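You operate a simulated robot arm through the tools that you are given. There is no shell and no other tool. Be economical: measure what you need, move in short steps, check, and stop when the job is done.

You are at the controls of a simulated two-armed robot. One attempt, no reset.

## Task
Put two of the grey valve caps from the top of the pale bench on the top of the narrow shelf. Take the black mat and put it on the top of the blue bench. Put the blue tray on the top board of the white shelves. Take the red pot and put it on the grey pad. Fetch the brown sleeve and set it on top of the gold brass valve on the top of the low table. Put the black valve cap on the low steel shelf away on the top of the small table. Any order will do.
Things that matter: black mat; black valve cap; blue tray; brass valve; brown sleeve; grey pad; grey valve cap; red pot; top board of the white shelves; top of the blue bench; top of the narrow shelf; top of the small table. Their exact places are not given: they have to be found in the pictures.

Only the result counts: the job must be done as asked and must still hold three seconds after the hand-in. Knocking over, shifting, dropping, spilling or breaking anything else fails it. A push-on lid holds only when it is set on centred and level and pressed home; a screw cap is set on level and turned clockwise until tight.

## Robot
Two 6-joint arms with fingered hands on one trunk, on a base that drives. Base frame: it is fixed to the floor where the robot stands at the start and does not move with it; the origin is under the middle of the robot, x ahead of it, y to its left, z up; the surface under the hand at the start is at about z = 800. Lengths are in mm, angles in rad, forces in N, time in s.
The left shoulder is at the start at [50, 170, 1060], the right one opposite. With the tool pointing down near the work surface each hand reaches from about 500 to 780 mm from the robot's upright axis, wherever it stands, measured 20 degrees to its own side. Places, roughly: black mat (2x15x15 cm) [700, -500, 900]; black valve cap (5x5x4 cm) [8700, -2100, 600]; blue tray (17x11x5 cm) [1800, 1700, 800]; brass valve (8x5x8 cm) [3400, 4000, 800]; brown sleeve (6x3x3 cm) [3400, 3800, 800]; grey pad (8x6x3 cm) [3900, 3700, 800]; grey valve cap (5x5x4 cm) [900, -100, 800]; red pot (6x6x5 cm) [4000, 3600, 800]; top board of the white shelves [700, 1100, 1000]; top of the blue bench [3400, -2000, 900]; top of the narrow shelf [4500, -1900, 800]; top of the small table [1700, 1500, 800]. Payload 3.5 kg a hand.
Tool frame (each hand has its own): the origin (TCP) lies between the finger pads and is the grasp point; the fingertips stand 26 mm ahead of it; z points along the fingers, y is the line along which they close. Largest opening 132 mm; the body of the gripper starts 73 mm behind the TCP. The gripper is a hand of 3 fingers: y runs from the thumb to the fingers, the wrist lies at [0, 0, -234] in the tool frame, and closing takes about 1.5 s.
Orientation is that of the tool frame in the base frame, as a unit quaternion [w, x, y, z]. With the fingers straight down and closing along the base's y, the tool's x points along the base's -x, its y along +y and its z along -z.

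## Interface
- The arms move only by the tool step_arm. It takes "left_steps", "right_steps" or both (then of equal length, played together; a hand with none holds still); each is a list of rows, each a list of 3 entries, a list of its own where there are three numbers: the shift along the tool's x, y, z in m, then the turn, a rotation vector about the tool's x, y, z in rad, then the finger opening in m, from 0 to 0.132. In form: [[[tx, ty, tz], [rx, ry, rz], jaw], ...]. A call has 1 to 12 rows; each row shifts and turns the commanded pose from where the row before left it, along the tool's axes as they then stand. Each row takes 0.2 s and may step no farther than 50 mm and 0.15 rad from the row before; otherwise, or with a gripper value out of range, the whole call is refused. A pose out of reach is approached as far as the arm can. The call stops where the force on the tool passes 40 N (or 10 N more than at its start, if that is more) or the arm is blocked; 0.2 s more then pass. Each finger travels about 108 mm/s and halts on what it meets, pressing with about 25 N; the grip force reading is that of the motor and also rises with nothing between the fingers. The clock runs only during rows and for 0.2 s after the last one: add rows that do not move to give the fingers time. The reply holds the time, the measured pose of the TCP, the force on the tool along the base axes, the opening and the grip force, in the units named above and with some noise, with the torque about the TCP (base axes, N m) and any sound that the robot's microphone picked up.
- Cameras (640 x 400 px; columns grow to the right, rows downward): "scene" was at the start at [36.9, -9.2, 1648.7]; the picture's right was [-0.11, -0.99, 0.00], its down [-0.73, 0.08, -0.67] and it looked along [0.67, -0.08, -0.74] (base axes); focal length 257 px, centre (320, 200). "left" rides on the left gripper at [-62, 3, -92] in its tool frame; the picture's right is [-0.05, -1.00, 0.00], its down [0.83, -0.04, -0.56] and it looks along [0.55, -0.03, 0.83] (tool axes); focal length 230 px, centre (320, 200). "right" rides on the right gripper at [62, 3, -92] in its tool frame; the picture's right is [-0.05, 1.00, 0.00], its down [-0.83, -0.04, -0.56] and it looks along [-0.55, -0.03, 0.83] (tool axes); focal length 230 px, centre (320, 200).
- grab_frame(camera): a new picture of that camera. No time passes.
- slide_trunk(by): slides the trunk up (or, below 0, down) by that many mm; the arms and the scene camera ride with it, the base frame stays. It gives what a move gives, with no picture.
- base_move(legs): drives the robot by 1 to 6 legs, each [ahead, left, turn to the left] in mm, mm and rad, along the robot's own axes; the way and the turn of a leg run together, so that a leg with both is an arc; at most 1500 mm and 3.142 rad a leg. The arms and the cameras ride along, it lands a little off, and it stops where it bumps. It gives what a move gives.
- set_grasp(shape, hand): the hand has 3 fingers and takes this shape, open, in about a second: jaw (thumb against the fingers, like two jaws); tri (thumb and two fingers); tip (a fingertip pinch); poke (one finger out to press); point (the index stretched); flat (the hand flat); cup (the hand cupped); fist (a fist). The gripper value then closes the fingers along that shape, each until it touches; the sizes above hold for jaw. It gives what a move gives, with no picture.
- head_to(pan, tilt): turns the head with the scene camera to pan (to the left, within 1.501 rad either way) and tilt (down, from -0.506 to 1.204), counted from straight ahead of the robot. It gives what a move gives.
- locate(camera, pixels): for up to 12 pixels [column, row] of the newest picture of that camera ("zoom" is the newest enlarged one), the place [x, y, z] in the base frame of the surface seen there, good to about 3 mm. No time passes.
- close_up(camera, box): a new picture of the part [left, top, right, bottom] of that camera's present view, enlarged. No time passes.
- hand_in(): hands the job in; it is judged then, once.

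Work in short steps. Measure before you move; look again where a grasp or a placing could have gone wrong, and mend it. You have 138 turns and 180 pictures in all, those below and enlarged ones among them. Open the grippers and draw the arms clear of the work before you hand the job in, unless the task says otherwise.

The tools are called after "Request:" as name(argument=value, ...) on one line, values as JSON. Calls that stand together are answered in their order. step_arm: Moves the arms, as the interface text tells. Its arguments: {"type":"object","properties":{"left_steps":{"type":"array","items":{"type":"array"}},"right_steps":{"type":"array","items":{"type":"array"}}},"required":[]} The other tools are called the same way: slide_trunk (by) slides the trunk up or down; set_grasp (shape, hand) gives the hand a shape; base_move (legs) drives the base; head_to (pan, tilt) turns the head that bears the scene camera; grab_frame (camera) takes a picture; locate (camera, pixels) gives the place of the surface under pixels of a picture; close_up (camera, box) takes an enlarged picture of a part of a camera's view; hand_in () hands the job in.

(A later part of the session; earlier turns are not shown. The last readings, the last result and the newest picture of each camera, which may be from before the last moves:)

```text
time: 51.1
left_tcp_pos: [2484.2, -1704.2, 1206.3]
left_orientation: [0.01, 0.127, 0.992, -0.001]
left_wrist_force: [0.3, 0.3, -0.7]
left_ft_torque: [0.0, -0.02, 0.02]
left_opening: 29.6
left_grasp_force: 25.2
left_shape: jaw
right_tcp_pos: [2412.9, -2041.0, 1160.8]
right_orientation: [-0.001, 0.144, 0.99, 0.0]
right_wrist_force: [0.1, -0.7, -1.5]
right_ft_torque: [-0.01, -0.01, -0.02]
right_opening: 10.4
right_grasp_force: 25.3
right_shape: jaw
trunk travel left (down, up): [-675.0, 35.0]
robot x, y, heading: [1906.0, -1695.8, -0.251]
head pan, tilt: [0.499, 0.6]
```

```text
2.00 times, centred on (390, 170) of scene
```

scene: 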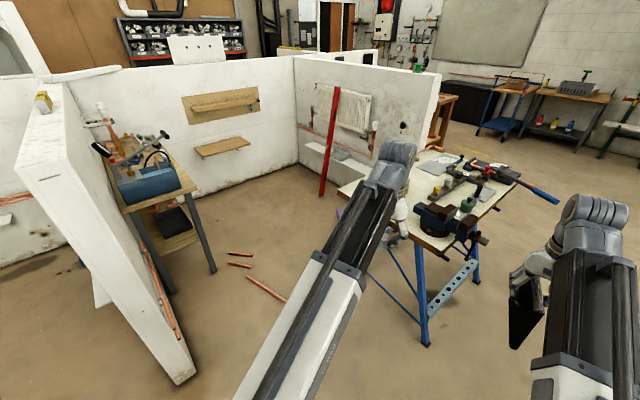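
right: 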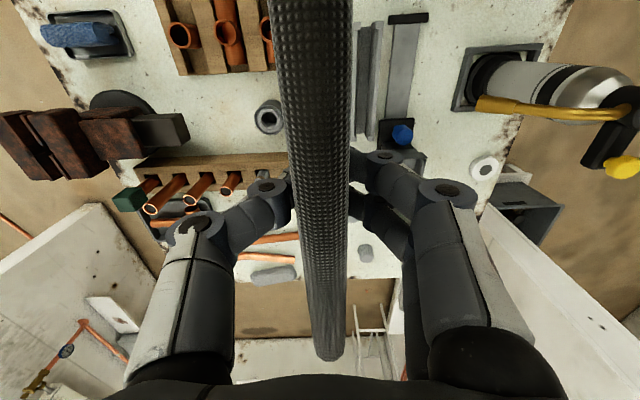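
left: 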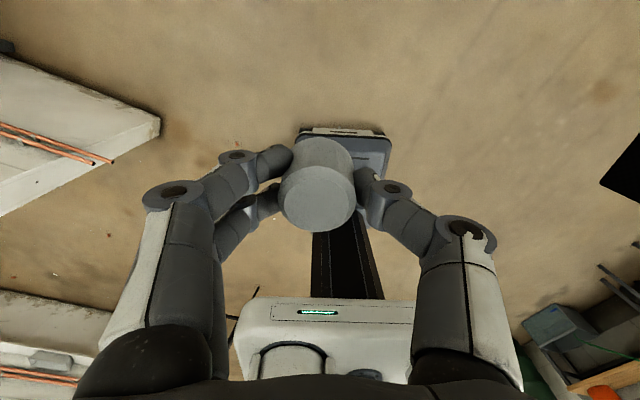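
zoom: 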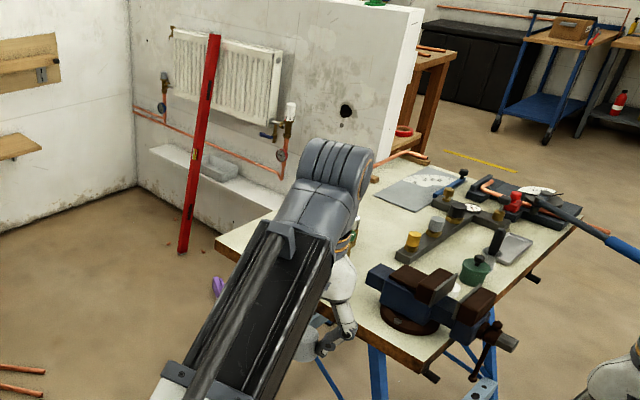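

The bench runs at heading ≈-0.66 with a free zone near its left corner (around (3317,-1715)). I drive to about (2613,-1402), heading -0.2, keeping off the floor pipe, and look.

Request:
base_move(legs=[[0, 459, 0], [560, 0, 0.053]])

Request:
head_to(pan=-0.2, tilt=0.85)

Request:
grab_frame(camera="scene")

Request:
grab_frame(camera="right")

```text
time: 56.6
left_tcp_pos: [3143.4, -1359.6, 1205.7]
left_orientation: [0.009, 0.102, 0.995, -0.003]
left_wrist_force: [-0.1, 0.4, -0.8]
left_ft_torque: [0.0, -0.03, -0.03]
left_opening: 29.6
left_grasp_force: 25.3
left_shape: jaw
right_tcp_pos: [3090.3, -1698.5, 1160.1]
right_orientation: [0.0, 0.119, 0.993, 0.0]
right_wrist_force: [0.5, 0.0, -1.2]
right_ft_torque: [0.0, 0.03, 0.02]
right_opening: 10.9
right_grasp_force: 25.0
right_shape: jaw
trunk travel left (down, up): [-675.0, 35.0]
robot x, y, heading: [2562.8, -1380.9, -0.205]
head pan, tilt: [0.499, 0.6]
```

```text
time: 57.7
left_tcp_pos: [3142.9, -1358.8, 1206.0]
left_orientation: [0.009, 0.102, 0.995, -0.002]
left_wrist_force: [-0.5, 1.1, -0.4]
left_ft_torque: [-0.01, 0.0, 0.0]
left_opening: 29.9
left_grasp_force: 24.5
left_shape: jaw
right_tcp_pos: [3089.9, -1698.5, 1162.2]
right_orientation: [0.0, 0.119, 0.993, 0.0]
right_wrist_force: [-0.1, -0.2, -0.4]
right_ft_torque: [0.02, -0.02, 0.0]
right_opening: 10.7
right_grasp_force: 24.9
right_shape: jaw
trunk travel left (down, up): [-675.0, 35.0]
robot x, y, heading: [2567.9, -1378.3, -0.205]
head pan, tilt: [-0.201, 0.85]
```

```text
152 pictures are left
```

scene: 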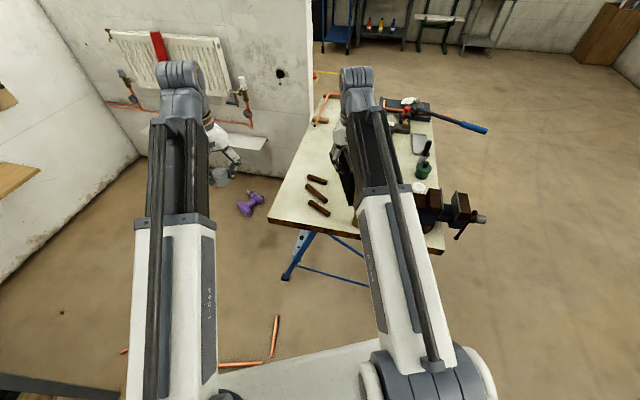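

```text
151 pictures are left
```

right: 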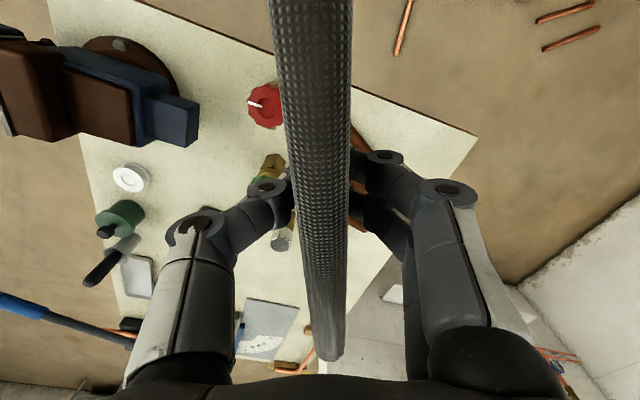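

Three brown bars lie near the front-left; the clear area is behind them. I zoom for coordinates.

Request:
close_up(camera="scene", box=[250, 80, 410, 240])

Request:
locate(camera="scene", pixels=[[310, 178], [328, 182], [316, 190], [320, 206], [304, 160], [322, 160], [332, 180], [326, 140], [313, 125], [275, 215], [322, 122], [330, 160]])

```text
2.50 times, centred on (330, 160) of scene
```

zoom: 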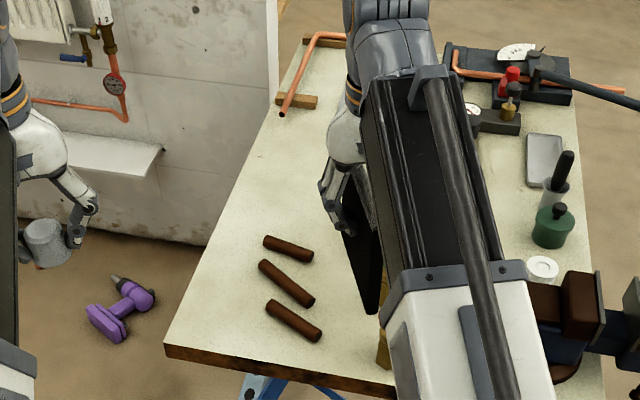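

```text
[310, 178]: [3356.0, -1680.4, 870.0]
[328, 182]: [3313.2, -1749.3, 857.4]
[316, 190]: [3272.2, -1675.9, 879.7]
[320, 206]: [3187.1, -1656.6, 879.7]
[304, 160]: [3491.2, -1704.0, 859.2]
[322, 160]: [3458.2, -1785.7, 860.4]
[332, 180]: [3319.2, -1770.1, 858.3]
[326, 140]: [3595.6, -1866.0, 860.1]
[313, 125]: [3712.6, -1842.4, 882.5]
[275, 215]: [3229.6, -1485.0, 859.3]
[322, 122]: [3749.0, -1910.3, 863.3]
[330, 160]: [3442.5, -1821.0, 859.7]
```

The clear spot is around (3491,-1824). I pitch the right hand forward about its wrist, then roll it so the mat will lie flat.

Request:
step_arm(right_steps=[[[-0.033, 0, 0], [0, -0.142, 0], 0], [[-0.033, 0, 0], [0, -0.142, 0], 0], [[-0.033, 0, 0], [0, -0.142, 0], 0], [[-0.033, 0, 0], [0, -0.142, 0], 0], [[-0.033, 0, 0], [0, -0.142, 0], 0], [[-0.033, 0, 0], [0, -0.142, 0], 0], [[-0.033, 0, 0], [0, -0.142, 0], 0], [[-0.033, 0, 0], [0, -0.142, 0], 0]])

Request:
step_arm(right_steps=[[[0, 0, 0], [0, 0, 0.143], 0], [[0, 0, 0], [0, 0, 0.143], 0], [[0, 0, 0], [0, 0, 0.143], 0], [[0, 0, 0], [0, 0, 0.143], 0], [[0, 0, 0], [0, 0, 0.143], 0], [[0, 0, 0], [0, 0, 0.143], 0], [[0, 0, 0], [0, 0, 0.143], 0], [[0, 0, 0], [0, 0, 0.143], 0], [[0, 0, 0], [0, 0, 0.143], 0], [[0, 0, 0], [0, 0, 0.143], 0], [[0, 0, 0], [0, 0, 0.143], 0]])

Request:
grab_frame(camera="scene")

```text
time: 59.5
left_tcp_pos: [3140.6, -1358.8, 1206.2]
left_orientation: [0.01, 0.102, 0.995, -0.002]
left_wrist_force: [0.1, 0.3, 0.1]
left_ft_torque: [0.02, 0.02, -0.02]
left_opening: 29.5
left_grasp_force: 25.1
left_shape: jaw
right_tcp_pos: [3304.5, -1750.4, 1281.3]
right_orientation: [0.535, 0.101, 0.836, -0.065]
right_wrist_force: [0.0, 0.4, -1.6]
right_ft_torque: [0.04, 0.07, 0.02]
right_opening: 10.3
right_grasp_force: 24.4
right_shape: jaw
trunk travel left (down, up): [-675.0, 35.0]
robot x, y, heading: [2565.5, -1379.4, -0.207]
head pan, tilt: [-0.201, 0.85]
```

```text
time: 61.9
left_tcp_pos: [3142.1, -1359.1, 1207.2]
left_orientation: [0.009, 0.101, 0.995, -0.002]
left_wrist_force: [-0.2, -0.4, 0.1]
left_ft_torque: [0.02, 0.02, -0.02]
left_opening: 29.6
left_grasp_force: 25.2
left_shape: jaw
right_tcp_pos: [3303.0, -1750.8, 1280.0]
right_orientation: [0.423, 0.664, 0.519, 0.333]
right_wrist_force: [-0.4, 0.0, -1.8]
right_ft_torque: [0.01, 0.02, 0.02]
right_opening: 10.4
right_grasp_force: 24.9
right_shape: jaw
trunk travel left (down, up): [-675.0, 35.0]
robot x, y, heading: [2564.4, -1378.5, -0.203]
head pan, tilt: [-0.201, 0.85]
```

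```text
149 pictures are left
```

scene: 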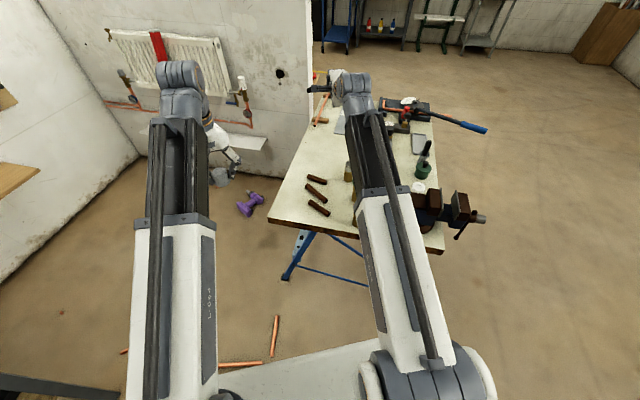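

Tool z now points forward, 25° down, with y up: mat nearly flat. I drive to the placing pose and check.

Request:
base_move(legs=[[145, 22, -0.097]])

Request:
grab_frame(camera="right")

Request:
grab_frame(camera="scene")

```text
time: 63.3
left_tcp_pos: [3289.0, -1431.2, 1204.3]
left_orientation: [0.009, 0.15, 0.989, -0.002]
left_wrist_force: [1.2, 0.7, 0.4]
left_ft_torque: [0.02, 0.02, 0.02]
left_opening: 29.8
left_grasp_force: 25.1
left_shape: jaw
right_tcp_pos: [3411.3, -1835.9, 1280.3]
right_orientation: [0.439, 0.688, 0.487, 0.312]
right_wrist_force: [0.5, -0.7, -2.7]
right_ft_torque: [0.04, 0.05, 0.01]
right_opening: 10.3
right_grasp_force: 25.1
right_shape: jaw
trunk travel left (down, up): [-675.0, 35.0]
robot x, y, heading: [2713.4, -1396.2, -0.303]
head pan, tilt: [-0.201, 0.85]
```

```text
148 pictures are left
```

right: 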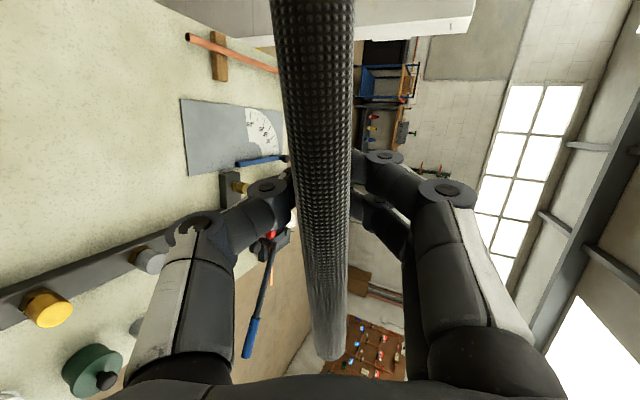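

```text
147 pictures are left
```

scene: 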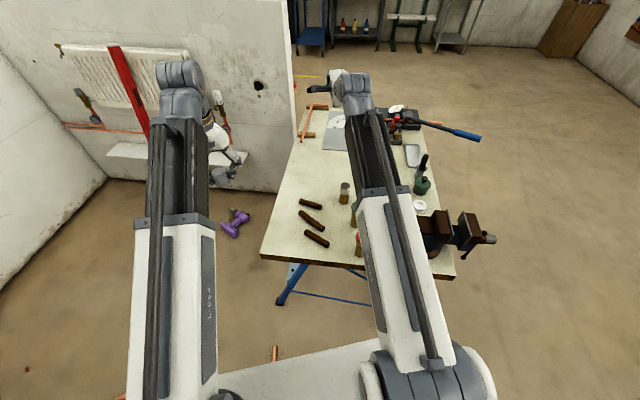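

I measure the neighbours around the intended mat spot.

Request:
locate(camera="right", pixels=[[182, 102], [190, 176], [215, 75], [230, 180], [60, 290], [140, 245], [100, 150], [120, 60]])

Request:
locate(camera="scene", pixels=[[344, 186], [320, 207], [322, 142], [330, 148], [300, 145], [320, 185], [335, 165], [356, 240], [310, 165]])

```text
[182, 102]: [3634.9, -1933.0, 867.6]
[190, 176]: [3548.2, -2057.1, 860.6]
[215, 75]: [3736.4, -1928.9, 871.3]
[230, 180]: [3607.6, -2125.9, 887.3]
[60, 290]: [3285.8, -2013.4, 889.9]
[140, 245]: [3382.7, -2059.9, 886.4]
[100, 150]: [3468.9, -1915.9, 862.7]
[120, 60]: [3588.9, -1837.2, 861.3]
```

```text
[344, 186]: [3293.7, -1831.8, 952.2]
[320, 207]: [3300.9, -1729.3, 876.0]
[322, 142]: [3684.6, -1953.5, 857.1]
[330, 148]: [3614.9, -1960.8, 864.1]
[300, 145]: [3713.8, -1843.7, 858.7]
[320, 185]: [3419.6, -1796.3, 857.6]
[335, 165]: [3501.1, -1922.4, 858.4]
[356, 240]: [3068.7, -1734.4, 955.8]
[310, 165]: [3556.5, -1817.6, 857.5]
```

Bottle at (3294,-1832) top 952 is the nearest hazard; I shift the target slightly, to TCP (3482,-1812), and descend to z≈960 first.

Request:
step_arm(right_steps=[[[0.0231, 0.0124, 0.0268], [0, 0, 0], 0], [[0.0231, 0.0124, 0.0268], [0, 0, 0], 0], [[0, -0.0363, 0.0168], [0, 0, 0], 0], [[0, -0.0363, 0.0168], [0, 0, 0], 0], [[0, -0.0363, 0.0168], [0, 0, 0], 0], [[0, -0.0363, 0.0168], [0, 0, 0], 0], [[0, -0.0363, 0.0168], [0, 0, 0], 0], [[0, -0.0363, 0.0168], [0, 0, 0], 0], [[0, -0.0363, 0.0168], [0, 0, 0], 0], [[0, -0.0363, 0.0168], [0, 0, 0], 0]])

Request:
grab_frame(camera="scene")

Request:
grab_frame(camera="right")

```text
time: 65.5
left_tcp_pos: [3288.5, -1430.3, 1206.8]
left_orientation: [0.01, 0.15, 0.989, -0.001]
left_wrist_force: [0.6, -0.5, 0.4]
left_ft_torque: [-0.02, -0.05, 0.01]
left_opening: 29.5
left_grasp_force: 24.5
left_shape: jaw
right_tcp_pos: [3482.0, -1812.0, 960.6]
right_orientation: [0.438, 0.688, 0.487, 0.312]
right_wrist_force: [0.2, 0.1, -0.8]
right_ft_torque: [-0.01, 0.05, -0.05]
right_opening: 10.4
right_grasp_force: 25.1
right_shape: jaw
trunk travel left (down, up): [-675.0, 35.0]
robot x, y, heading: [2713.0, -1393.8, -0.302]
head pan, tilt: [-0.201, 0.85]
```

```text
146 pictures are left
```

scene: 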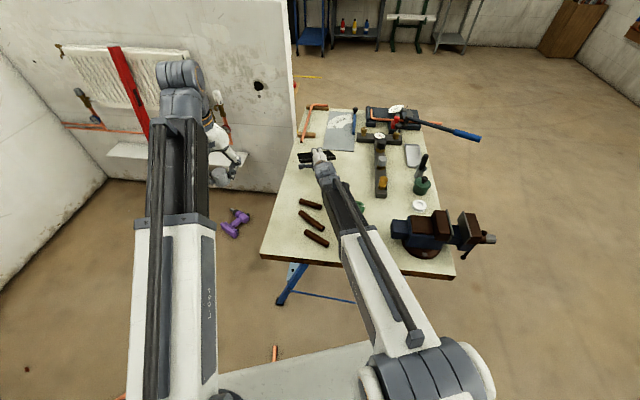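

```text
145 pictures are left
```

right: 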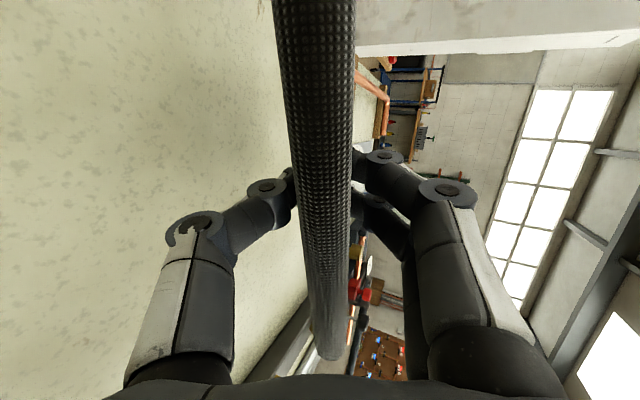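

Clear below. I lower slowly until the leading edge touches.

Request:
step_arm(right_steps=[[[0, -0.0109, 0.005], [0, 0, 0], 0], [[0, -0.0109, 0.005], [0, 0, 0], 0], [[0, -0.0109, 0.005], [0, 0, 0], 0], [[0, -0.0073, 0.0034], [0, 0, 0], 0]])

Request:
close_up(camera="scene", box=[270, 110, 390, 230])

```text
time: 66.5
left_tcp_pos: [3288.4, -1430.1, 1206.2]
left_orientation: [0.01, 0.15, 0.989, -0.001]
left_wrist_force: [-0.2, 1.0, -0.4]
left_ft_torque: [0.02, -0.01, 0.0]
left_opening: 29.6
left_grasp_force: 25.1
left_shape: jaw
right_tcp_pos: [3480.9, -1810.4, 916.2]
right_orientation: [0.439, 0.688, 0.487, 0.311]
right_wrist_force: [-0.4, 0.2, -1.8]
right_ft_torque: [0.05, 0.07, -0.04]
right_opening: 10.5
right_grasp_force: 25.3
right_shape: jaw
trunk travel left (down, up): [-675.0, 35.0]
robot x, y, heading: [2716.1, -1394.4, -0.307]
head pan, tilt: [-0.201, 0.85]
```

```text
3.33 times, centred on (330, 170) of scene
```

zoom: 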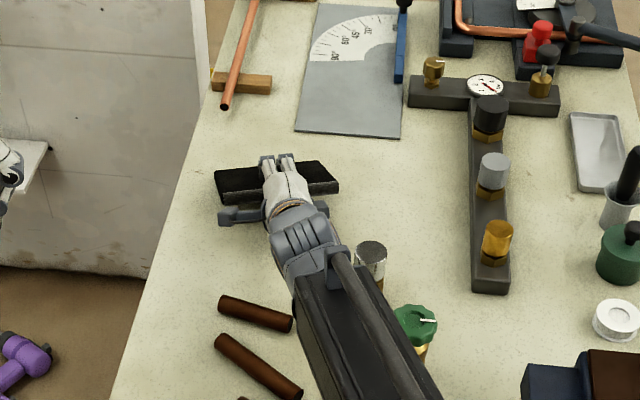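

Mat is in the clear spot. A few mm more, then open the fingers gradually.

Request:
step_arm(right_steps=[[[0, -0.0055, 0.0025], [0, 0, 0], 0], [[0, -0.0037, 0.0017], [0, 0, 0], 0], [[0, 0, 0], [0, 0, 0], 0.02], [[0, 0, 0], [0, 0, 0], 0.04], [[0, 0, 0], [0, 0, 0], 0.055], [[0, 0, 0], [0, 0, 0], 0.055]])

Request:
close_up(camera="scene", box=[270, 110, 390, 230])

Request:
grab_frame(camera="right")

```text
time: 67.9
left_tcp_pos: [3288.1, -1429.3, 1205.6]
left_orientation: [0.009, 0.151, 0.989, -0.002]
left_wrist_force: [0.0, 0.2, -0.1]
left_ft_torque: [-0.02, -0.02, 0.0]
left_opening: 29.7
left_grasp_force: 25.1
left_shape: jaw
right_tcp_pos: [3480.3, -1811.2, 907.7]
right_orientation: [0.439, 0.687, 0.487, 0.313]
right_wrist_force: [1.9, -0.4, 2.6]
right_ft_torque: [0.0, -0.01, 0.0]
right_opening: 53.1
right_grasp_force: 0.0
right_shape: jaw
trunk travel left (down, up): [-675.0, 35.0]
robot x, y, heading: [2711.8, -1395.9, -0.302]
head pan, tilt: [-0.201, 0.85]
```

```text
3.33 times, centred on (330, 170) of scene
```

zoom: 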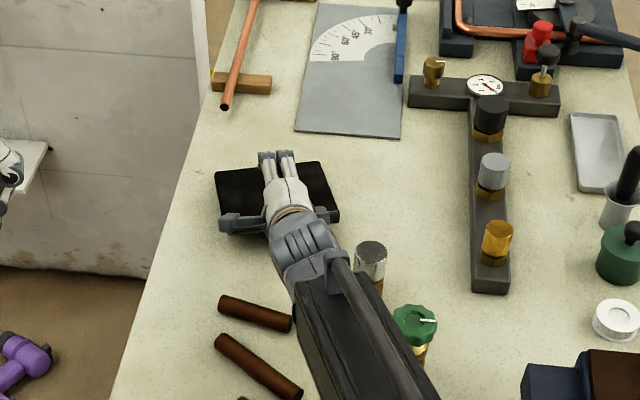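

```text
142 pictures are left
```

right: 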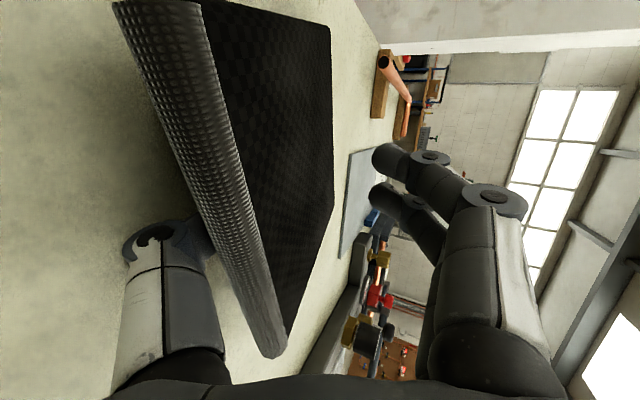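

Mat lies flat. I slide the hand back horizontally off the mat, then lift straight up.

Request:
step_arm(right_steps=[[[0, -0.0126, -0.0272], [0, 0, 0], 0.055], [[0, -0.0126, -0.0272], [0, 0, 0], 0.055], [[0, -0.0126, -0.0272], [0, 0, 0], 0.055], [[0, 0.01, -0.035], [0, 0, 0], 0.055], [[0, 0.036, -0.0168], [0, 0, 0], 0.055], [[0, 0.036, -0.0168], [0, 0, 0], 0.055], [[0, 0.036, -0.0168], [0, 0, 0], 0.055], [[0, 0.036, -0.0168], [0, 0, 0], 0.055], [[0, 0.036, -0.0168], [0, 0, 0], 0.055], [[0, 0.036, -0.0168], [0, 0, 0], 0.055], [[0, 0.036, -0.0168], [0, 0, 0], 0.055]])

Request:
grab_frame(camera="scene")

```text
time: 70.3
left_tcp_pos: [3287.4, -1429.9, 1206.2]
left_orientation: [0.01, 0.15, 0.989, -0.003]
left_wrist_force: [0.0, -0.1, 0.3]
left_ft_torque: [0.0, 0.0, 0.01]
left_opening: 29.7
left_grasp_force: 24.8
left_shape: jaw
right_tcp_pos: [3368.8, -1773.2, 1209.0]
right_orientation: [0.438, 0.688, 0.487, 0.312]
right_wrist_force: [-0.2, -0.6, -0.2]
right_ft_torque: [-0.01, 0.03, 0.0]
right_opening: 54.9
right_grasp_force: 0.1
right_shape: jaw
trunk travel left (down, up): [-675.0, 35.0]
robot x, y, heading: [2713.7, -1396.6, -0.298]
head pan, tilt: [-0.201, 0.85]
```

```text
141 pictures are left
```

scene: 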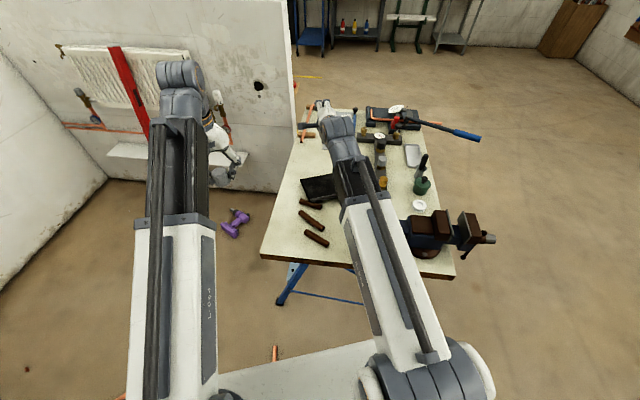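

I check how the mat ended up, near (320,187).

Request:
close_up(camera="scene", box=[260, 120, 400, 250])

Request:
locate(camera="scene", pixels=[[302, 180], [330, 175], [318, 188], [308, 198], [312, 202], [305, 201], [335, 195]])

```text
3.08 times, centred on (330, 185) of scene
```

zoom: 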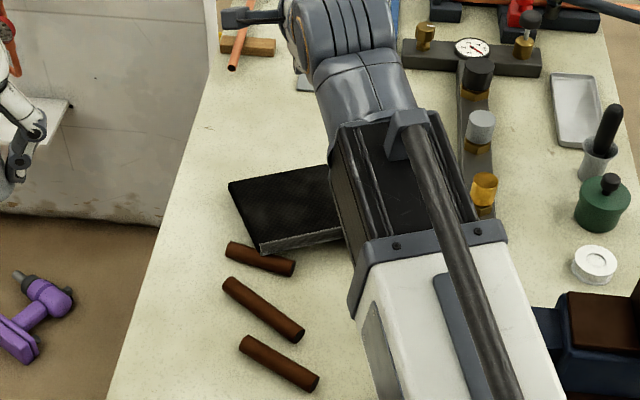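

```text
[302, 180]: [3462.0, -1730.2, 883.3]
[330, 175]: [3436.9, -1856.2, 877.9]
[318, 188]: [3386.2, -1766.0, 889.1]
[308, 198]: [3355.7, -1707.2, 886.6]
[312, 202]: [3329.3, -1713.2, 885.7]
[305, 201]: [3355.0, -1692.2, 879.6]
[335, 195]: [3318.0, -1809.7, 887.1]
```

The mat was dragged back ~10 cm. I swing the right arm aside (up and right) to see whether it touches the bottle.

Request:
step_arm(right_steps=[[[-0.045, 0, 0], [0, 0, 0], 0.055], [[-0.045, 0, 0], [0, 0, 0], 0.055], [[-0.045, 0, 0], [0, 0, 0], 0.055], [[-0.045, 0, 0], [0, 0, 0], 0.055], [[-0.045, 0, 0], [0, 0, 0], 0.055], [[-0.045, 0, 0], [0, 0, 0], 0.055]])

Request:
close_up(camera="scene", box=[260, 120, 400, 250])

```text
time: 71.7
left_tcp_pos: [3288.7, -1430.8, 1206.1]
left_orientation: [0.01, 0.151, 0.989, -0.001]
left_wrist_force: [0.5, -0.9, 0.9]
left_ft_torque: [-0.01, 0.0, 0.04]
left_opening: 29.5
left_grasp_force: 25.2
left_shape: jaw
right_tcp_pos: [3278.3, -2027.8, 1208.4]
right_orientation: [0.438, 0.687, 0.488, 0.313]
right_wrist_force: [0.9, 0.1, 0.0]
right_ft_torque: [0.01, -0.02, 0.03]
right_opening: 55.1
right_grasp_force: 0.0
right_shape: jaw
trunk travel left (down, up): [-675.0, 35.0]
robot x, y, heading: [2711.4, -1397.0, -0.303]
head pan, tilt: [-0.201, 0.85]
```

```text
3.08 times, centred on (330, 185) of scene
```

zoom: 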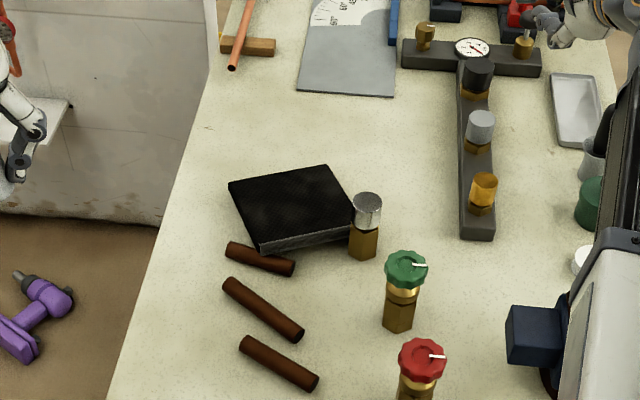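

Bottle and bars are unmoved, but the mat sits close to them. I measure its heights to see if it lies on a bar.

Request:
locate(camera="zoom", pixels=[[235, 187], [323, 170], [347, 215], [262, 242], [290, 205], [300, 238], [262, 258], [340, 232], [310, 245]])

Request:
close_up(camera="scene", box=[295, 165, 355, 215])

```text
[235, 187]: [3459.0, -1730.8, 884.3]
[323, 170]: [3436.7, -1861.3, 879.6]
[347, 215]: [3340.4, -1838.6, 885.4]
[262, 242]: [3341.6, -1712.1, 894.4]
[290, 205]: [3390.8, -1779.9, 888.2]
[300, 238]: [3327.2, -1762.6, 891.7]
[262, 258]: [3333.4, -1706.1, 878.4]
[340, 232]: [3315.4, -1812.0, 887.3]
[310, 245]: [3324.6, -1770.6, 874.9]
```

```text
8.00 times, centred on (325, 190) of scene
```

zoom: 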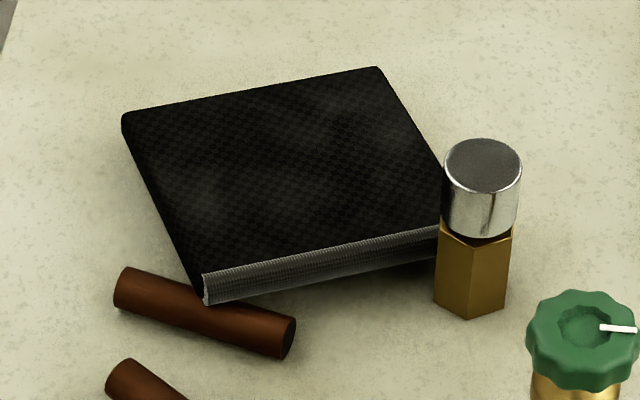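

The near-left corner of the mat rests on the first brown bar. I'll push it ~35 mm forward off the bar with closed fingers pointing down; first I turn the hand to point down (fingers front/back).

Request:
step_arm(right_steps=[[[0, 0, 0], [0.142, 0, 0], 0.0], [[0, 0, 0], [0.142, 0, 0], 0.0], [[0, 0, 0], [0.142, 0, 0], 0.0], [[0, 0, 0], [0.142, 0, 0], 0.0], [[0, 0, 0], [0.142, 0, 0], 0.0], [[0, 0, 0], [0.142, 0, 0], 0.0], [[0, 0, 0], [0.142, 0, 0], 0.0], [[0, 0, 0], [0.142, 0, 0], 0.0]])

Request:
grab_frame(camera="right")

Request:
grab_frame(camera="scene")

```text
time: 73.5
left_tcp_pos: [3287.9, -1430.6, 1206.1]
left_orientation: [0.009, 0.151, 0.989, -0.002]
left_wrist_force: [-0.2, -0.3, -0.4]
left_ft_torque: [0.02, 0.02, -0.01]
left_opening: 29.7
left_grasp_force: 25.2
left_shape: jaw
right_tcp_pos: [3224.6, -1982.3, 1182.8]
right_orientation: [0.0, 0.816, 0.578, 0.0]
right_wrist_force: [-0.3, 0.7, -0.1]
right_ft_torque: [-0.03, 0.02, 0.01]
right_opening: 0.0
right_grasp_force: 25.0
right_shape: jaw
right hand out of reach, approached as far as the arm can: row 6, 7, 8
trunk travel left (down, up): [-675.0, 35.0]
robot x, y, heading: [2713.2, -1394.4, -0.303]
head pan, tilt: [-0.201, 0.85]
```

```text
137 pictures are left
```

right: 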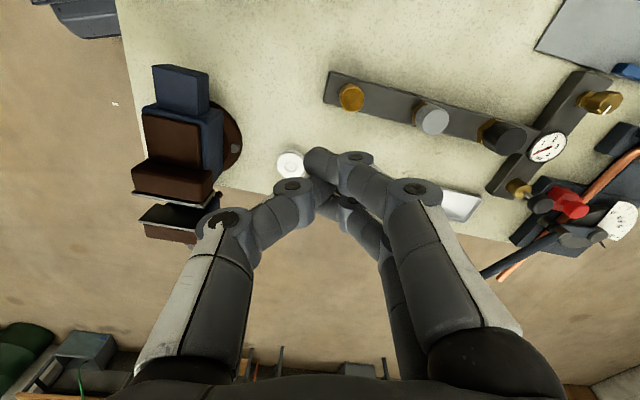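

```text
136 pictures are left
```

scene: 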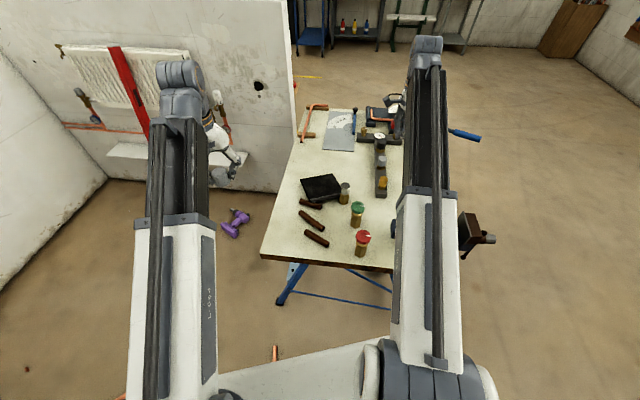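

I bring the hand back over the near side of the mat, x≈3288, y≈-1775, lowering a bit, and look.

Request:
step_arm(right_steps=[[[0.043, 0, 0.02], [0, 0, 0], 0.0], [[0.043, 0, 0.02], [0, 0, 0], 0.0], [[0.043, -0.003, 0.02], [0, 0, 0], 0.0], [[0.043, -0.003, 0.02], [0, 0, 0], 0.0], [[0.043, -0.003, 0.02], [0, 0, 0], 0.0]])

Request:
grab_frame(camera="right")

```text
time: 74.7
left_tcp_pos: [3287.5, -1431.6, 1205.8]
left_orientation: [0.009, 0.15, 0.989, -0.003]
left_wrist_force: [0.4, 0.3, 0.4]
left_ft_torque: [0.02, 0.0, -0.01]
left_opening: 29.8
left_grasp_force: 25.2
left_shape: jaw
right_tcp_pos: [3288.1, -1777.2, 1084.5]
right_orientation: [-0.001, 0.816, 0.578, 0.001]
right_wrist_force: [0.9, -0.5, 0.4]
right_ft_torque: [-0.01, -0.04, 0.02]
right_opening: 0.0
right_grasp_force: 25.1
right_shape: jaw
trunk travel left (down, up): [-675.0, 35.0]
robot x, y, heading: [2713.5, -1394.9, -0.302]
head pan, tilt: [-0.201, 0.85]
```

```text
135 pictures are left
```

right: 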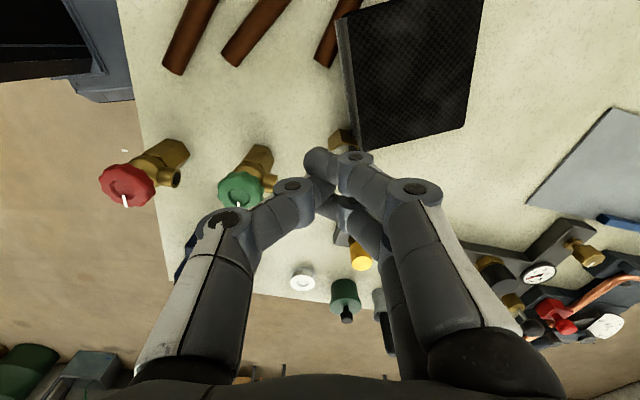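

Below the TCP is about pixel (320,107), just behind the mat's near edge, between bar end (325,66) and the bottle (340,140). I measure that gap.

Request:
locate(camera="right", pixels=[[322, 66], [330, 62], [338, 132], [345, 140], [347, 60], [355, 105], [362, 145], [335, 100], [342, 22]])

```text
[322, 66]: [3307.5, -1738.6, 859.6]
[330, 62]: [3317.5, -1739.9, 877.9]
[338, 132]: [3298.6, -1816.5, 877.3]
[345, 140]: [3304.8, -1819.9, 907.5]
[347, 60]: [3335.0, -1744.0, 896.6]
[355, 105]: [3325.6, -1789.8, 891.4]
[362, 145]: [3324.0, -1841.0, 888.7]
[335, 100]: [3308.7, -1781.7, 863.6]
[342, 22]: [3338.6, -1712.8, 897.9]
```

The gap is 78 mm and the TCP is centred in it (y=-1777). I go down to tips at z≈870.

Request:
step_arm(right_steps=[[[0, -0.004, 0.047], [0, 0, 0], 0.0], [[0, 0, 0.047], [0, 0, 0], 0.0], [[0, 0, 0.047], [0, 0, 0], 0.0], [[0, 0, 0.047], [0, 0, 0], 0.0]])

Request:
grab_frame(camera="right")

Request:
close_up(camera="scene", box=[280, 150, 380, 230])

```text
time: 75.7
left_tcp_pos: [3288.9, -1431.0, 1206.0]
left_orientation: [0.009, 0.15, 0.989, -0.001]
left_wrist_force: [0.3, -0.1, 0.5]
left_ft_torque: [-0.02, -0.02, 0.0]
left_opening: 29.6
left_grasp_force: 24.9
left_shape: jaw
right_tcp_pos: [3285.7, -1775.1, 895.0]
right_orientation: [0.0, 0.816, 0.578, 0.0]
right_wrist_force: [0.4, 1.1, -0.1]
right_ft_torque: [-0.01, 0.0, 0.0]
right_opening: 0.1
right_grasp_force: 25.1
right_shape: jaw
trunk travel left (down, up): [-675.0, 35.0]
robot x, y, heading: [2712.1, -1396.5, -0.304]
head pan, tilt: [-0.201, 0.85]
```

```text
134 pictures are left
```

right: 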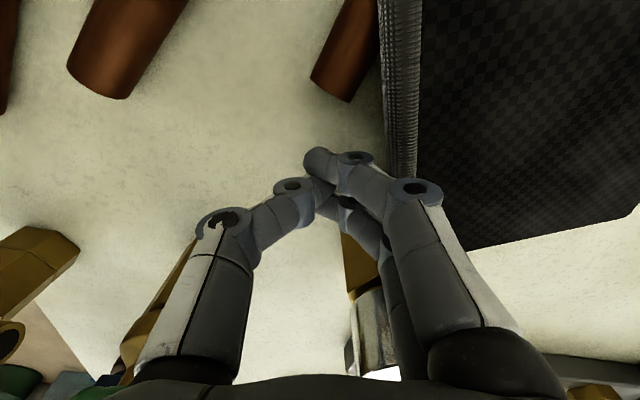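

```text
5.00 times, centred on (330, 190) of scene
```

zoom: 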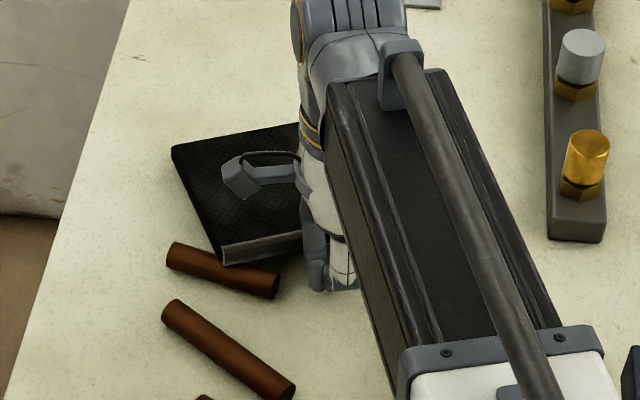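

Fingers are just behind the mat's edge. I push forward 60 mm in 10 mm rows.

Request:
step_arm(right_steps=[[[0.0024, 0.0098, 0], [0, 0, 0], 0.0], [[0.0024, 0.0098, 0], [0, 0, 0], 0.0], [[0.0024, 0.0098, 0], [0, 0, 0], 0.0], [[0.0024, 0.0098, 0], [0, 0, 0], 0.0], [[0.0024, 0.0098, 0], [0, 0, 0], 0.0], [[0.0024, 0.0098, 0], [0, 0, 0], 0.0]])

Request:
grab_frame(camera="right")

Request:
close_up(camera="scene", box=[280, 150, 380, 230])

```text
time: 77.1
left_tcp_pos: [3287.9, -1430.3, 1204.9]
left_orientation: [0.01, 0.15, 0.989, -0.001]
left_wrist_force: [-0.3, -0.8, 0.1]
left_ft_torque: [-0.03, -0.03, -0.03]
left_opening: 29.8
left_grasp_force: 25.2
left_shape: jaw
right_tcp_pos: [3344.5, -1782.1, 897.8]
right_orientation: [0.0, 0.816, 0.579, 0.001]
right_wrist_force: [-1.5, 0.4, 0.5]
right_ft_torque: [-0.03, 0.01, -0.01]
right_opening: 0.0
right_grasp_force: 25.1
right_shape: jaw
trunk travel left (down, up): [-675.0, 35.0]
robot x, y, heading: [2713.5, -1395.3, -0.302]
head pan, tilt: [-0.201, 0.85]
```

```text
132 pictures are left
```

right: 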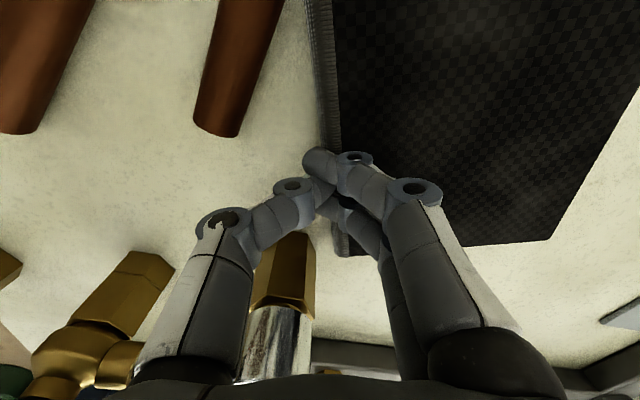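

```text
5.00 times, centred on (330, 190) of scene
```

zoom: 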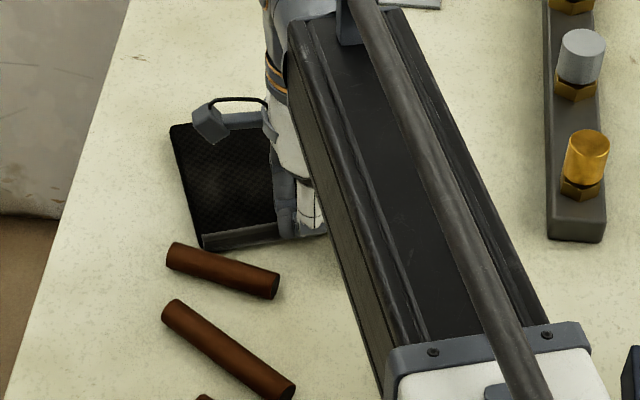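

The mat is off the bar and the bar hasn't moved. I back off 8 mm and raise the hand.

Request:
step_arm(right_steps=[[[0, -0.008, 0], [0, 0, 0], 0.0], [[0, 0, -0.045], [0, 0, 0], 0.0], [[0, 0, -0.045], [0, 0, 0], 0.0], [[0, 0, -0.045], [0, 0, 0], 0.0], [[0, 0, -0.045], [0, 0, 0], 0.0], [[0, 0, -0.045], [0, 0, 0], 0.0], [[0, 0, -0.045], [0, 0, 0], 0.0]])

Request:
base_move(legs=[[-450, 0, 0]])

Request:
head_to(pan=-0.1, tilt=0.5)

Request:
grab_frame(camera="scene")

```text
time: 78.7
left_tcp_pos: [3287.3, -1430.3, 1206.2]
left_orientation: [0.008, 0.151, 0.989, -0.003]
left_wrist_force: [0.6, -0.4, -0.6]
left_ft_torque: [-0.01, -0.01, 0.02]
left_opening: 29.6
left_grasp_force: 25.0
left_shape: jaw
right_tcp_pos: [3337.4, -1778.9, 1165.6]
right_orientation: [-0.001, 0.816, 0.578, 0.001]
right_wrist_force: [-1.2, -0.6, -0.3]
right_ft_torque: [0.01, -0.01, -0.02]
right_opening: 0.1
right_grasp_force: 25.0
right_shape: jaw
trunk travel left (down, up): [-675.0, 35.0]
robot x, y, heading: [2715.7, -1395.2, -0.303]
head pan, tilt: [-0.201, 0.85]
```

```text
time: 81.4
left_tcp_pos: [2860.4, -1298.9, 1206.1]
left_orientation: [0.01, 0.151, 0.988, -0.003]
left_wrist_force: [-0.8, 0.0, -0.3]
left_ft_torque: [0.0, -0.04, -0.01]
left_opening: 29.9
left_grasp_force: 24.7
left_shape: jaw
right_tcp_pos: [2909.1, -1646.9, 1166.1]
right_orientation: [0.0, 0.817, 0.577, 0.0]
right_wrist_force: [-0.3, -0.5, -0.2]
right_ft_torque: [0.0, -0.03, 0.01]
right_opening: 0.2
right_grasp_force: 25.2
right_shape: jaw
trunk travel left (down, up): [-675.0, 35.0]
robot x, y, heading: [2288.9, -1266.0, -0.304]
head pan, tilt: [-0.201, 0.85]
```

```text
time: 82.2
left_tcp_pos: [2862.7, -1298.3, 1205.7]
left_orientation: [0.009, 0.151, 0.988, -0.002]
left_wrist_force: [0.2, 0.7, -0.3]
left_ft_torque: [-0.02, 0.01, -0.02]
left_opening: 29.8
left_grasp_force: 25.3
left_shape: jaw
right_tcp_pos: [2910.8, -1647.6, 1163.9]
right_orientation: [-0.001, 0.817, 0.577, 0.0]
right_wrist_force: [0.8, 0.2, 0.5]
right_ft_torque: [0.04, 0.0, 0.0]
right_opening: 0.0
right_grasp_force: 25.0
right_shape: jaw
trunk travel left (down, up): [-675.0, 35.0]
robot x, y, heading: [2285.5, -1264.6, -0.3]
head pan, tilt: [-0.099, 0.499]
```

```text
130 pictures are left
```

scene: 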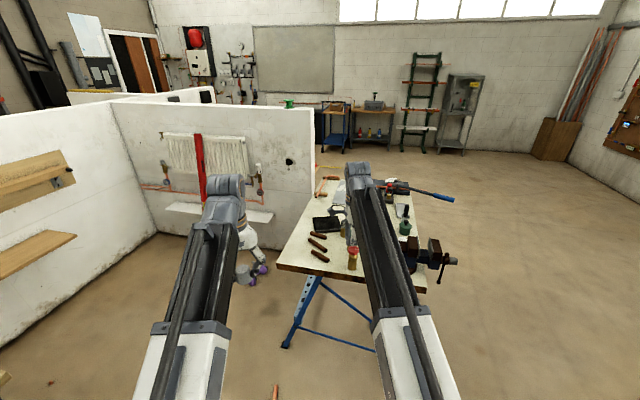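

The narrow shelf must be behind the wall's end. I drive round the right side of the blue bench and turn to look back at it.

Request:
base_move(legs=[[-200, -1400, 0], [1500, 0, 0], [1500, 0, 0], [0, 0, 1.8]])

Request:
head_to(pan=0.0, tilt=0.4)

Request:
grab_frame(camera="scene")

```text
time: 107.5
left_tcp_pos: [4426.6, -2897.3, 1206.6]
left_orientation: [0.008, -0.665, 0.747, 0.006]
left_wrist_force: [0.3, -0.7, -0.6]
left_ft_torque: [0.01, 0.02, 0.01]
left_opening: 29.7
left_grasp_force: 24.9
left_shape: jaw
right_tcp_pos: [4760.8, -2785.2, 1165.0]
right_orientation: [-0.001, 0.076, 0.997, 0.0]
right_wrist_force: [0.6, -0.2, -0.4]
right_ft_torque: [-0.02, 0.01, -0.02]
right_opening: 0.1
right_grasp_force: 24.6
right_shape: jaw
trunk travel left (down, up): [-675.0, 35.0]
robot x, y, heading: [4498.3, -3467.3, 1.457]
head pan, tilt: [-0.099, 0.499]
```

```text
time: 108.1
left_tcp_pos: [4426.7, -2898.4, 1205.5]
left_orientation: [0.008, -0.665, 0.747, 0.006]
left_wrist_force: [0.1, 0.3, 0.4]
left_ft_torque: [-0.01, -0.01, 0.01]
left_opening: 29.4
left_grasp_force: 24.9
left_shape: jaw
right_tcp_pos: [4762.4, -2784.6, 1165.3]
right_orientation: [-0.001, 0.076, 0.997, 0.0]
right_wrist_force: [-0.5, 0.6, 0.3]
right_ft_torque: [0.0, 0.03, -0.04]
right_opening: 0.0
right_grasp_force: 24.7
right_shape: jaw
trunk travel left (down, up): [-675.0, 35.0]
robot x, y, heading: [4499.0, -3471.7, 1.455]
head pan, tilt: [0.0, 0.4]
```

```text
129 pictures are left
```

scene: 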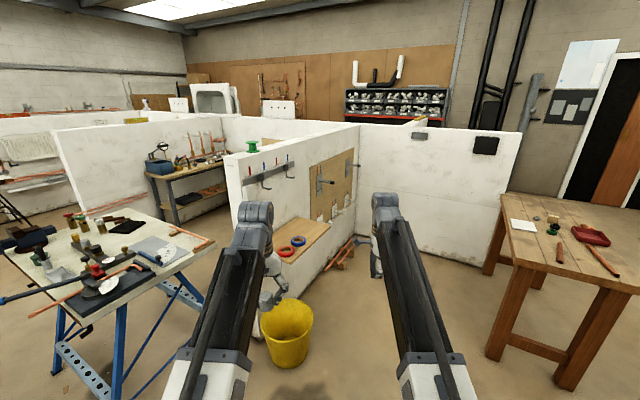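

The narrow wooden shelf with red/blue tapes is at (298,240) on the wall. I measure it and the obstacles.

Request:
close_up(camera="scene", box=[240, 190, 370, 290])

Request:
locate(camera="scene", pixels=[[300, 235], [315, 238], [320, 226], [290, 258], [285, 251], [299, 241], [310, 250], [285, 305], [290, 365], [340, 262], [500, 230], [480, 270]])

```text
4.00 times, centred on (305, 240) of scene
```

zoom: 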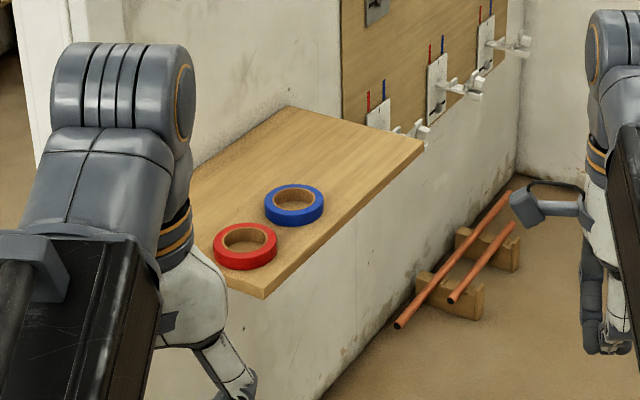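

```text
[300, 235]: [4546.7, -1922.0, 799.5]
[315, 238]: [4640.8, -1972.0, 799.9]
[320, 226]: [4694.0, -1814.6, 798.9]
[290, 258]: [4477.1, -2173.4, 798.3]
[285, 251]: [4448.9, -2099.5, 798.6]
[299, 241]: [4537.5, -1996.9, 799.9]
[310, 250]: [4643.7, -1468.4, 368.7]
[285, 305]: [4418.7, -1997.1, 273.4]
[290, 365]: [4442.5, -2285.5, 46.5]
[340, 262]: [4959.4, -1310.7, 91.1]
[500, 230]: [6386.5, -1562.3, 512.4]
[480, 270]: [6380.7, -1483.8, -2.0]
```

Shelf top z≈799, free area beyond the blue tape around (4620,-1860). I drive round to face it from the open side.

Request:
base_move(legs=[[0, -577, 0], [1458, 0, 0], [0, 0, 0.945]])

Request:
head_to(pan=0.3, tilt=0.85)

Request:
grab_frame(camera="scene")

```text
time: 120.7
left_tcp_pos: [4738.1, -1819.0, 1204.7]
left_orientation: [-0.004, 0.934, -0.358, -0.009]
left_wrist_force: [-0.5, -0.2, 1.0]
left_ft_torque: [-0.02, -0.02, 0.01]
left_opening: 29.3
left_grasp_force: 25.0
left_shape: jaw
right_tcp_pos: [4836.9, -1480.2, 1165.9]
right_orientation: [-0.001, -0.391, 0.92, 0.0]
right_wrist_force: [0.6, -1.1, 0.2]
right_ft_torque: [-0.01, 0.0, 0.0]
right_opening: 0.0
right_grasp_force: 25.2
right_shape: jaw
trunk travel left (down, up): [-675.0, 35.0]
robot x, y, heading: [5242.9, -2089.5, 2.409]
head pan, tilt: [0.0, 0.4]
```

```text
time: 121.6
left_tcp_pos: [4738.0, -1817.7, 1205.6]
left_orientation: [-0.005, 0.934, -0.358, -0.009]
left_wrist_force: [0.6, -0.3, -0.1]
left_ft_torque: [-0.04, 0.0, -0.03]
left_opening: 29.5
left_grasp_force: 25.0
left_shape: jaw
right_tcp_pos: [4839.1, -1479.9, 1164.3]
right_orientation: [0.0, -0.391, 0.921, 0.0]
right_wrist_force: [0.5, -0.3, 0.6]
right_ft_torque: [-0.06, 0.0, 0.01]
right_opening: 0.0
right_grasp_force: 25.1
right_shape: jaw
trunk travel left (down, up): [-675.0, 35.0]
robot x, y, heading: [5244.1, -2084.6, 2.412]
head pan, tilt: [0.3, 0.85]
```

```text
127 pictures are left
```

scene: 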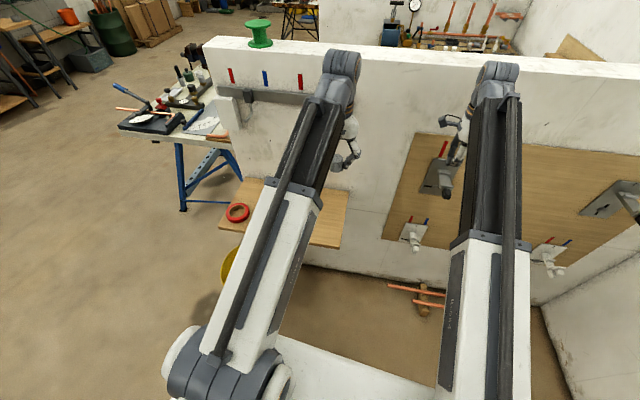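

I measure the shelf's free end.

Request:
locate(camera="scene", pixels=[[345, 195], [335, 205], [330, 225], [338, 243], [320, 235], [325, 215], [238, 205], [350, 150], [342, 110]])

Request:
grab_frame(camera="left")

```text
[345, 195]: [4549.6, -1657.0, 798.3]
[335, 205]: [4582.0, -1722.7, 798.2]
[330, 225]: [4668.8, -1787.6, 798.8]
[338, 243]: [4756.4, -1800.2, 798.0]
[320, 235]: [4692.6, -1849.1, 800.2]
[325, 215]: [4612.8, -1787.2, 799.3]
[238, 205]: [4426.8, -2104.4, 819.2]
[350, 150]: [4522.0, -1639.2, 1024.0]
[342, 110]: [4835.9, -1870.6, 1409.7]
```

```text
126 pictures are left
```

left: 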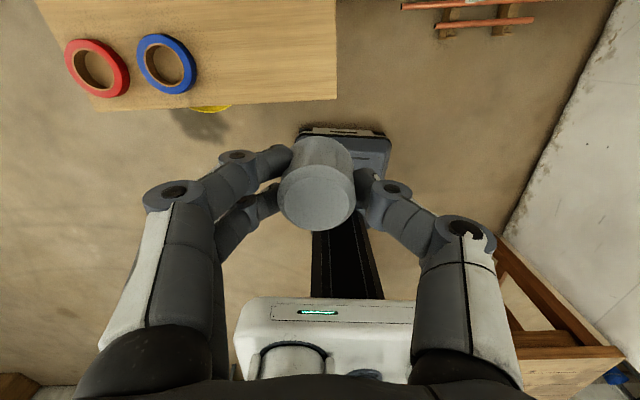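

I move the left hand over (4611,-1785) and descend to z≈880.

Request:
step_arm(left_steps=[[[-0.039, 0.02, 0], [0, 0, 0], 0.02], [[-0.039, 0.02, 0], [0, 0, 0], 0.02], [[-0.039, 0.02, 0], [0, 0, 0], 0.02], [[0, 0, 0.046], [0, 0, 0], 0.02], [[0, 0, 0.046], [0, 0, 0], 0.02], [[0, 0, 0.046], [0, 0, 0], 0.02], [[0, 0, 0.046], [0, 0, 0], 0.02], [[0, 0, 0.046], [0, 0, 0], 0.02], [[0, 0, 0.046], [0, 0, 0], 0.02], [[0, 0, 0.046], [0, 0, 0], 0.02]])

Request:
grab_frame(camera="left")

```text
time: 123.8
left_tcp_pos: [4606.4, -1781.2, 885.7]
left_orientation: [-0.004, 0.933, -0.359, -0.008]
left_wrist_force: [0.6, -0.5, 0.1]
left_ft_torque: [-0.01, 0.03, -0.04]
left_opening: 29.4
left_grasp_force: 25.6
left_shape: jaw
right_tcp_pos: [4837.6, -1481.1, 1164.0]
right_orientation: [-0.001, -0.391, 0.92, 0.0]
right_wrist_force: [-0.5, -0.2, -0.3]
right_ft_torque: [-0.01, -0.02, -0.01]
right_opening: 0.0
right_grasp_force: 25.2
right_shape: jaw
trunk travel left (down, up): [-675.0, 35.0]
robot x, y, heading: [5245.1, -2091.4, 2.409]
head pan, tilt: [0.3, 0.85]
```

```text
125 pictures are left
```

left: 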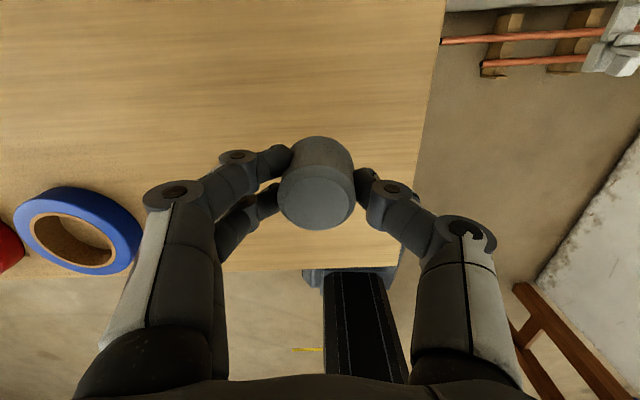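

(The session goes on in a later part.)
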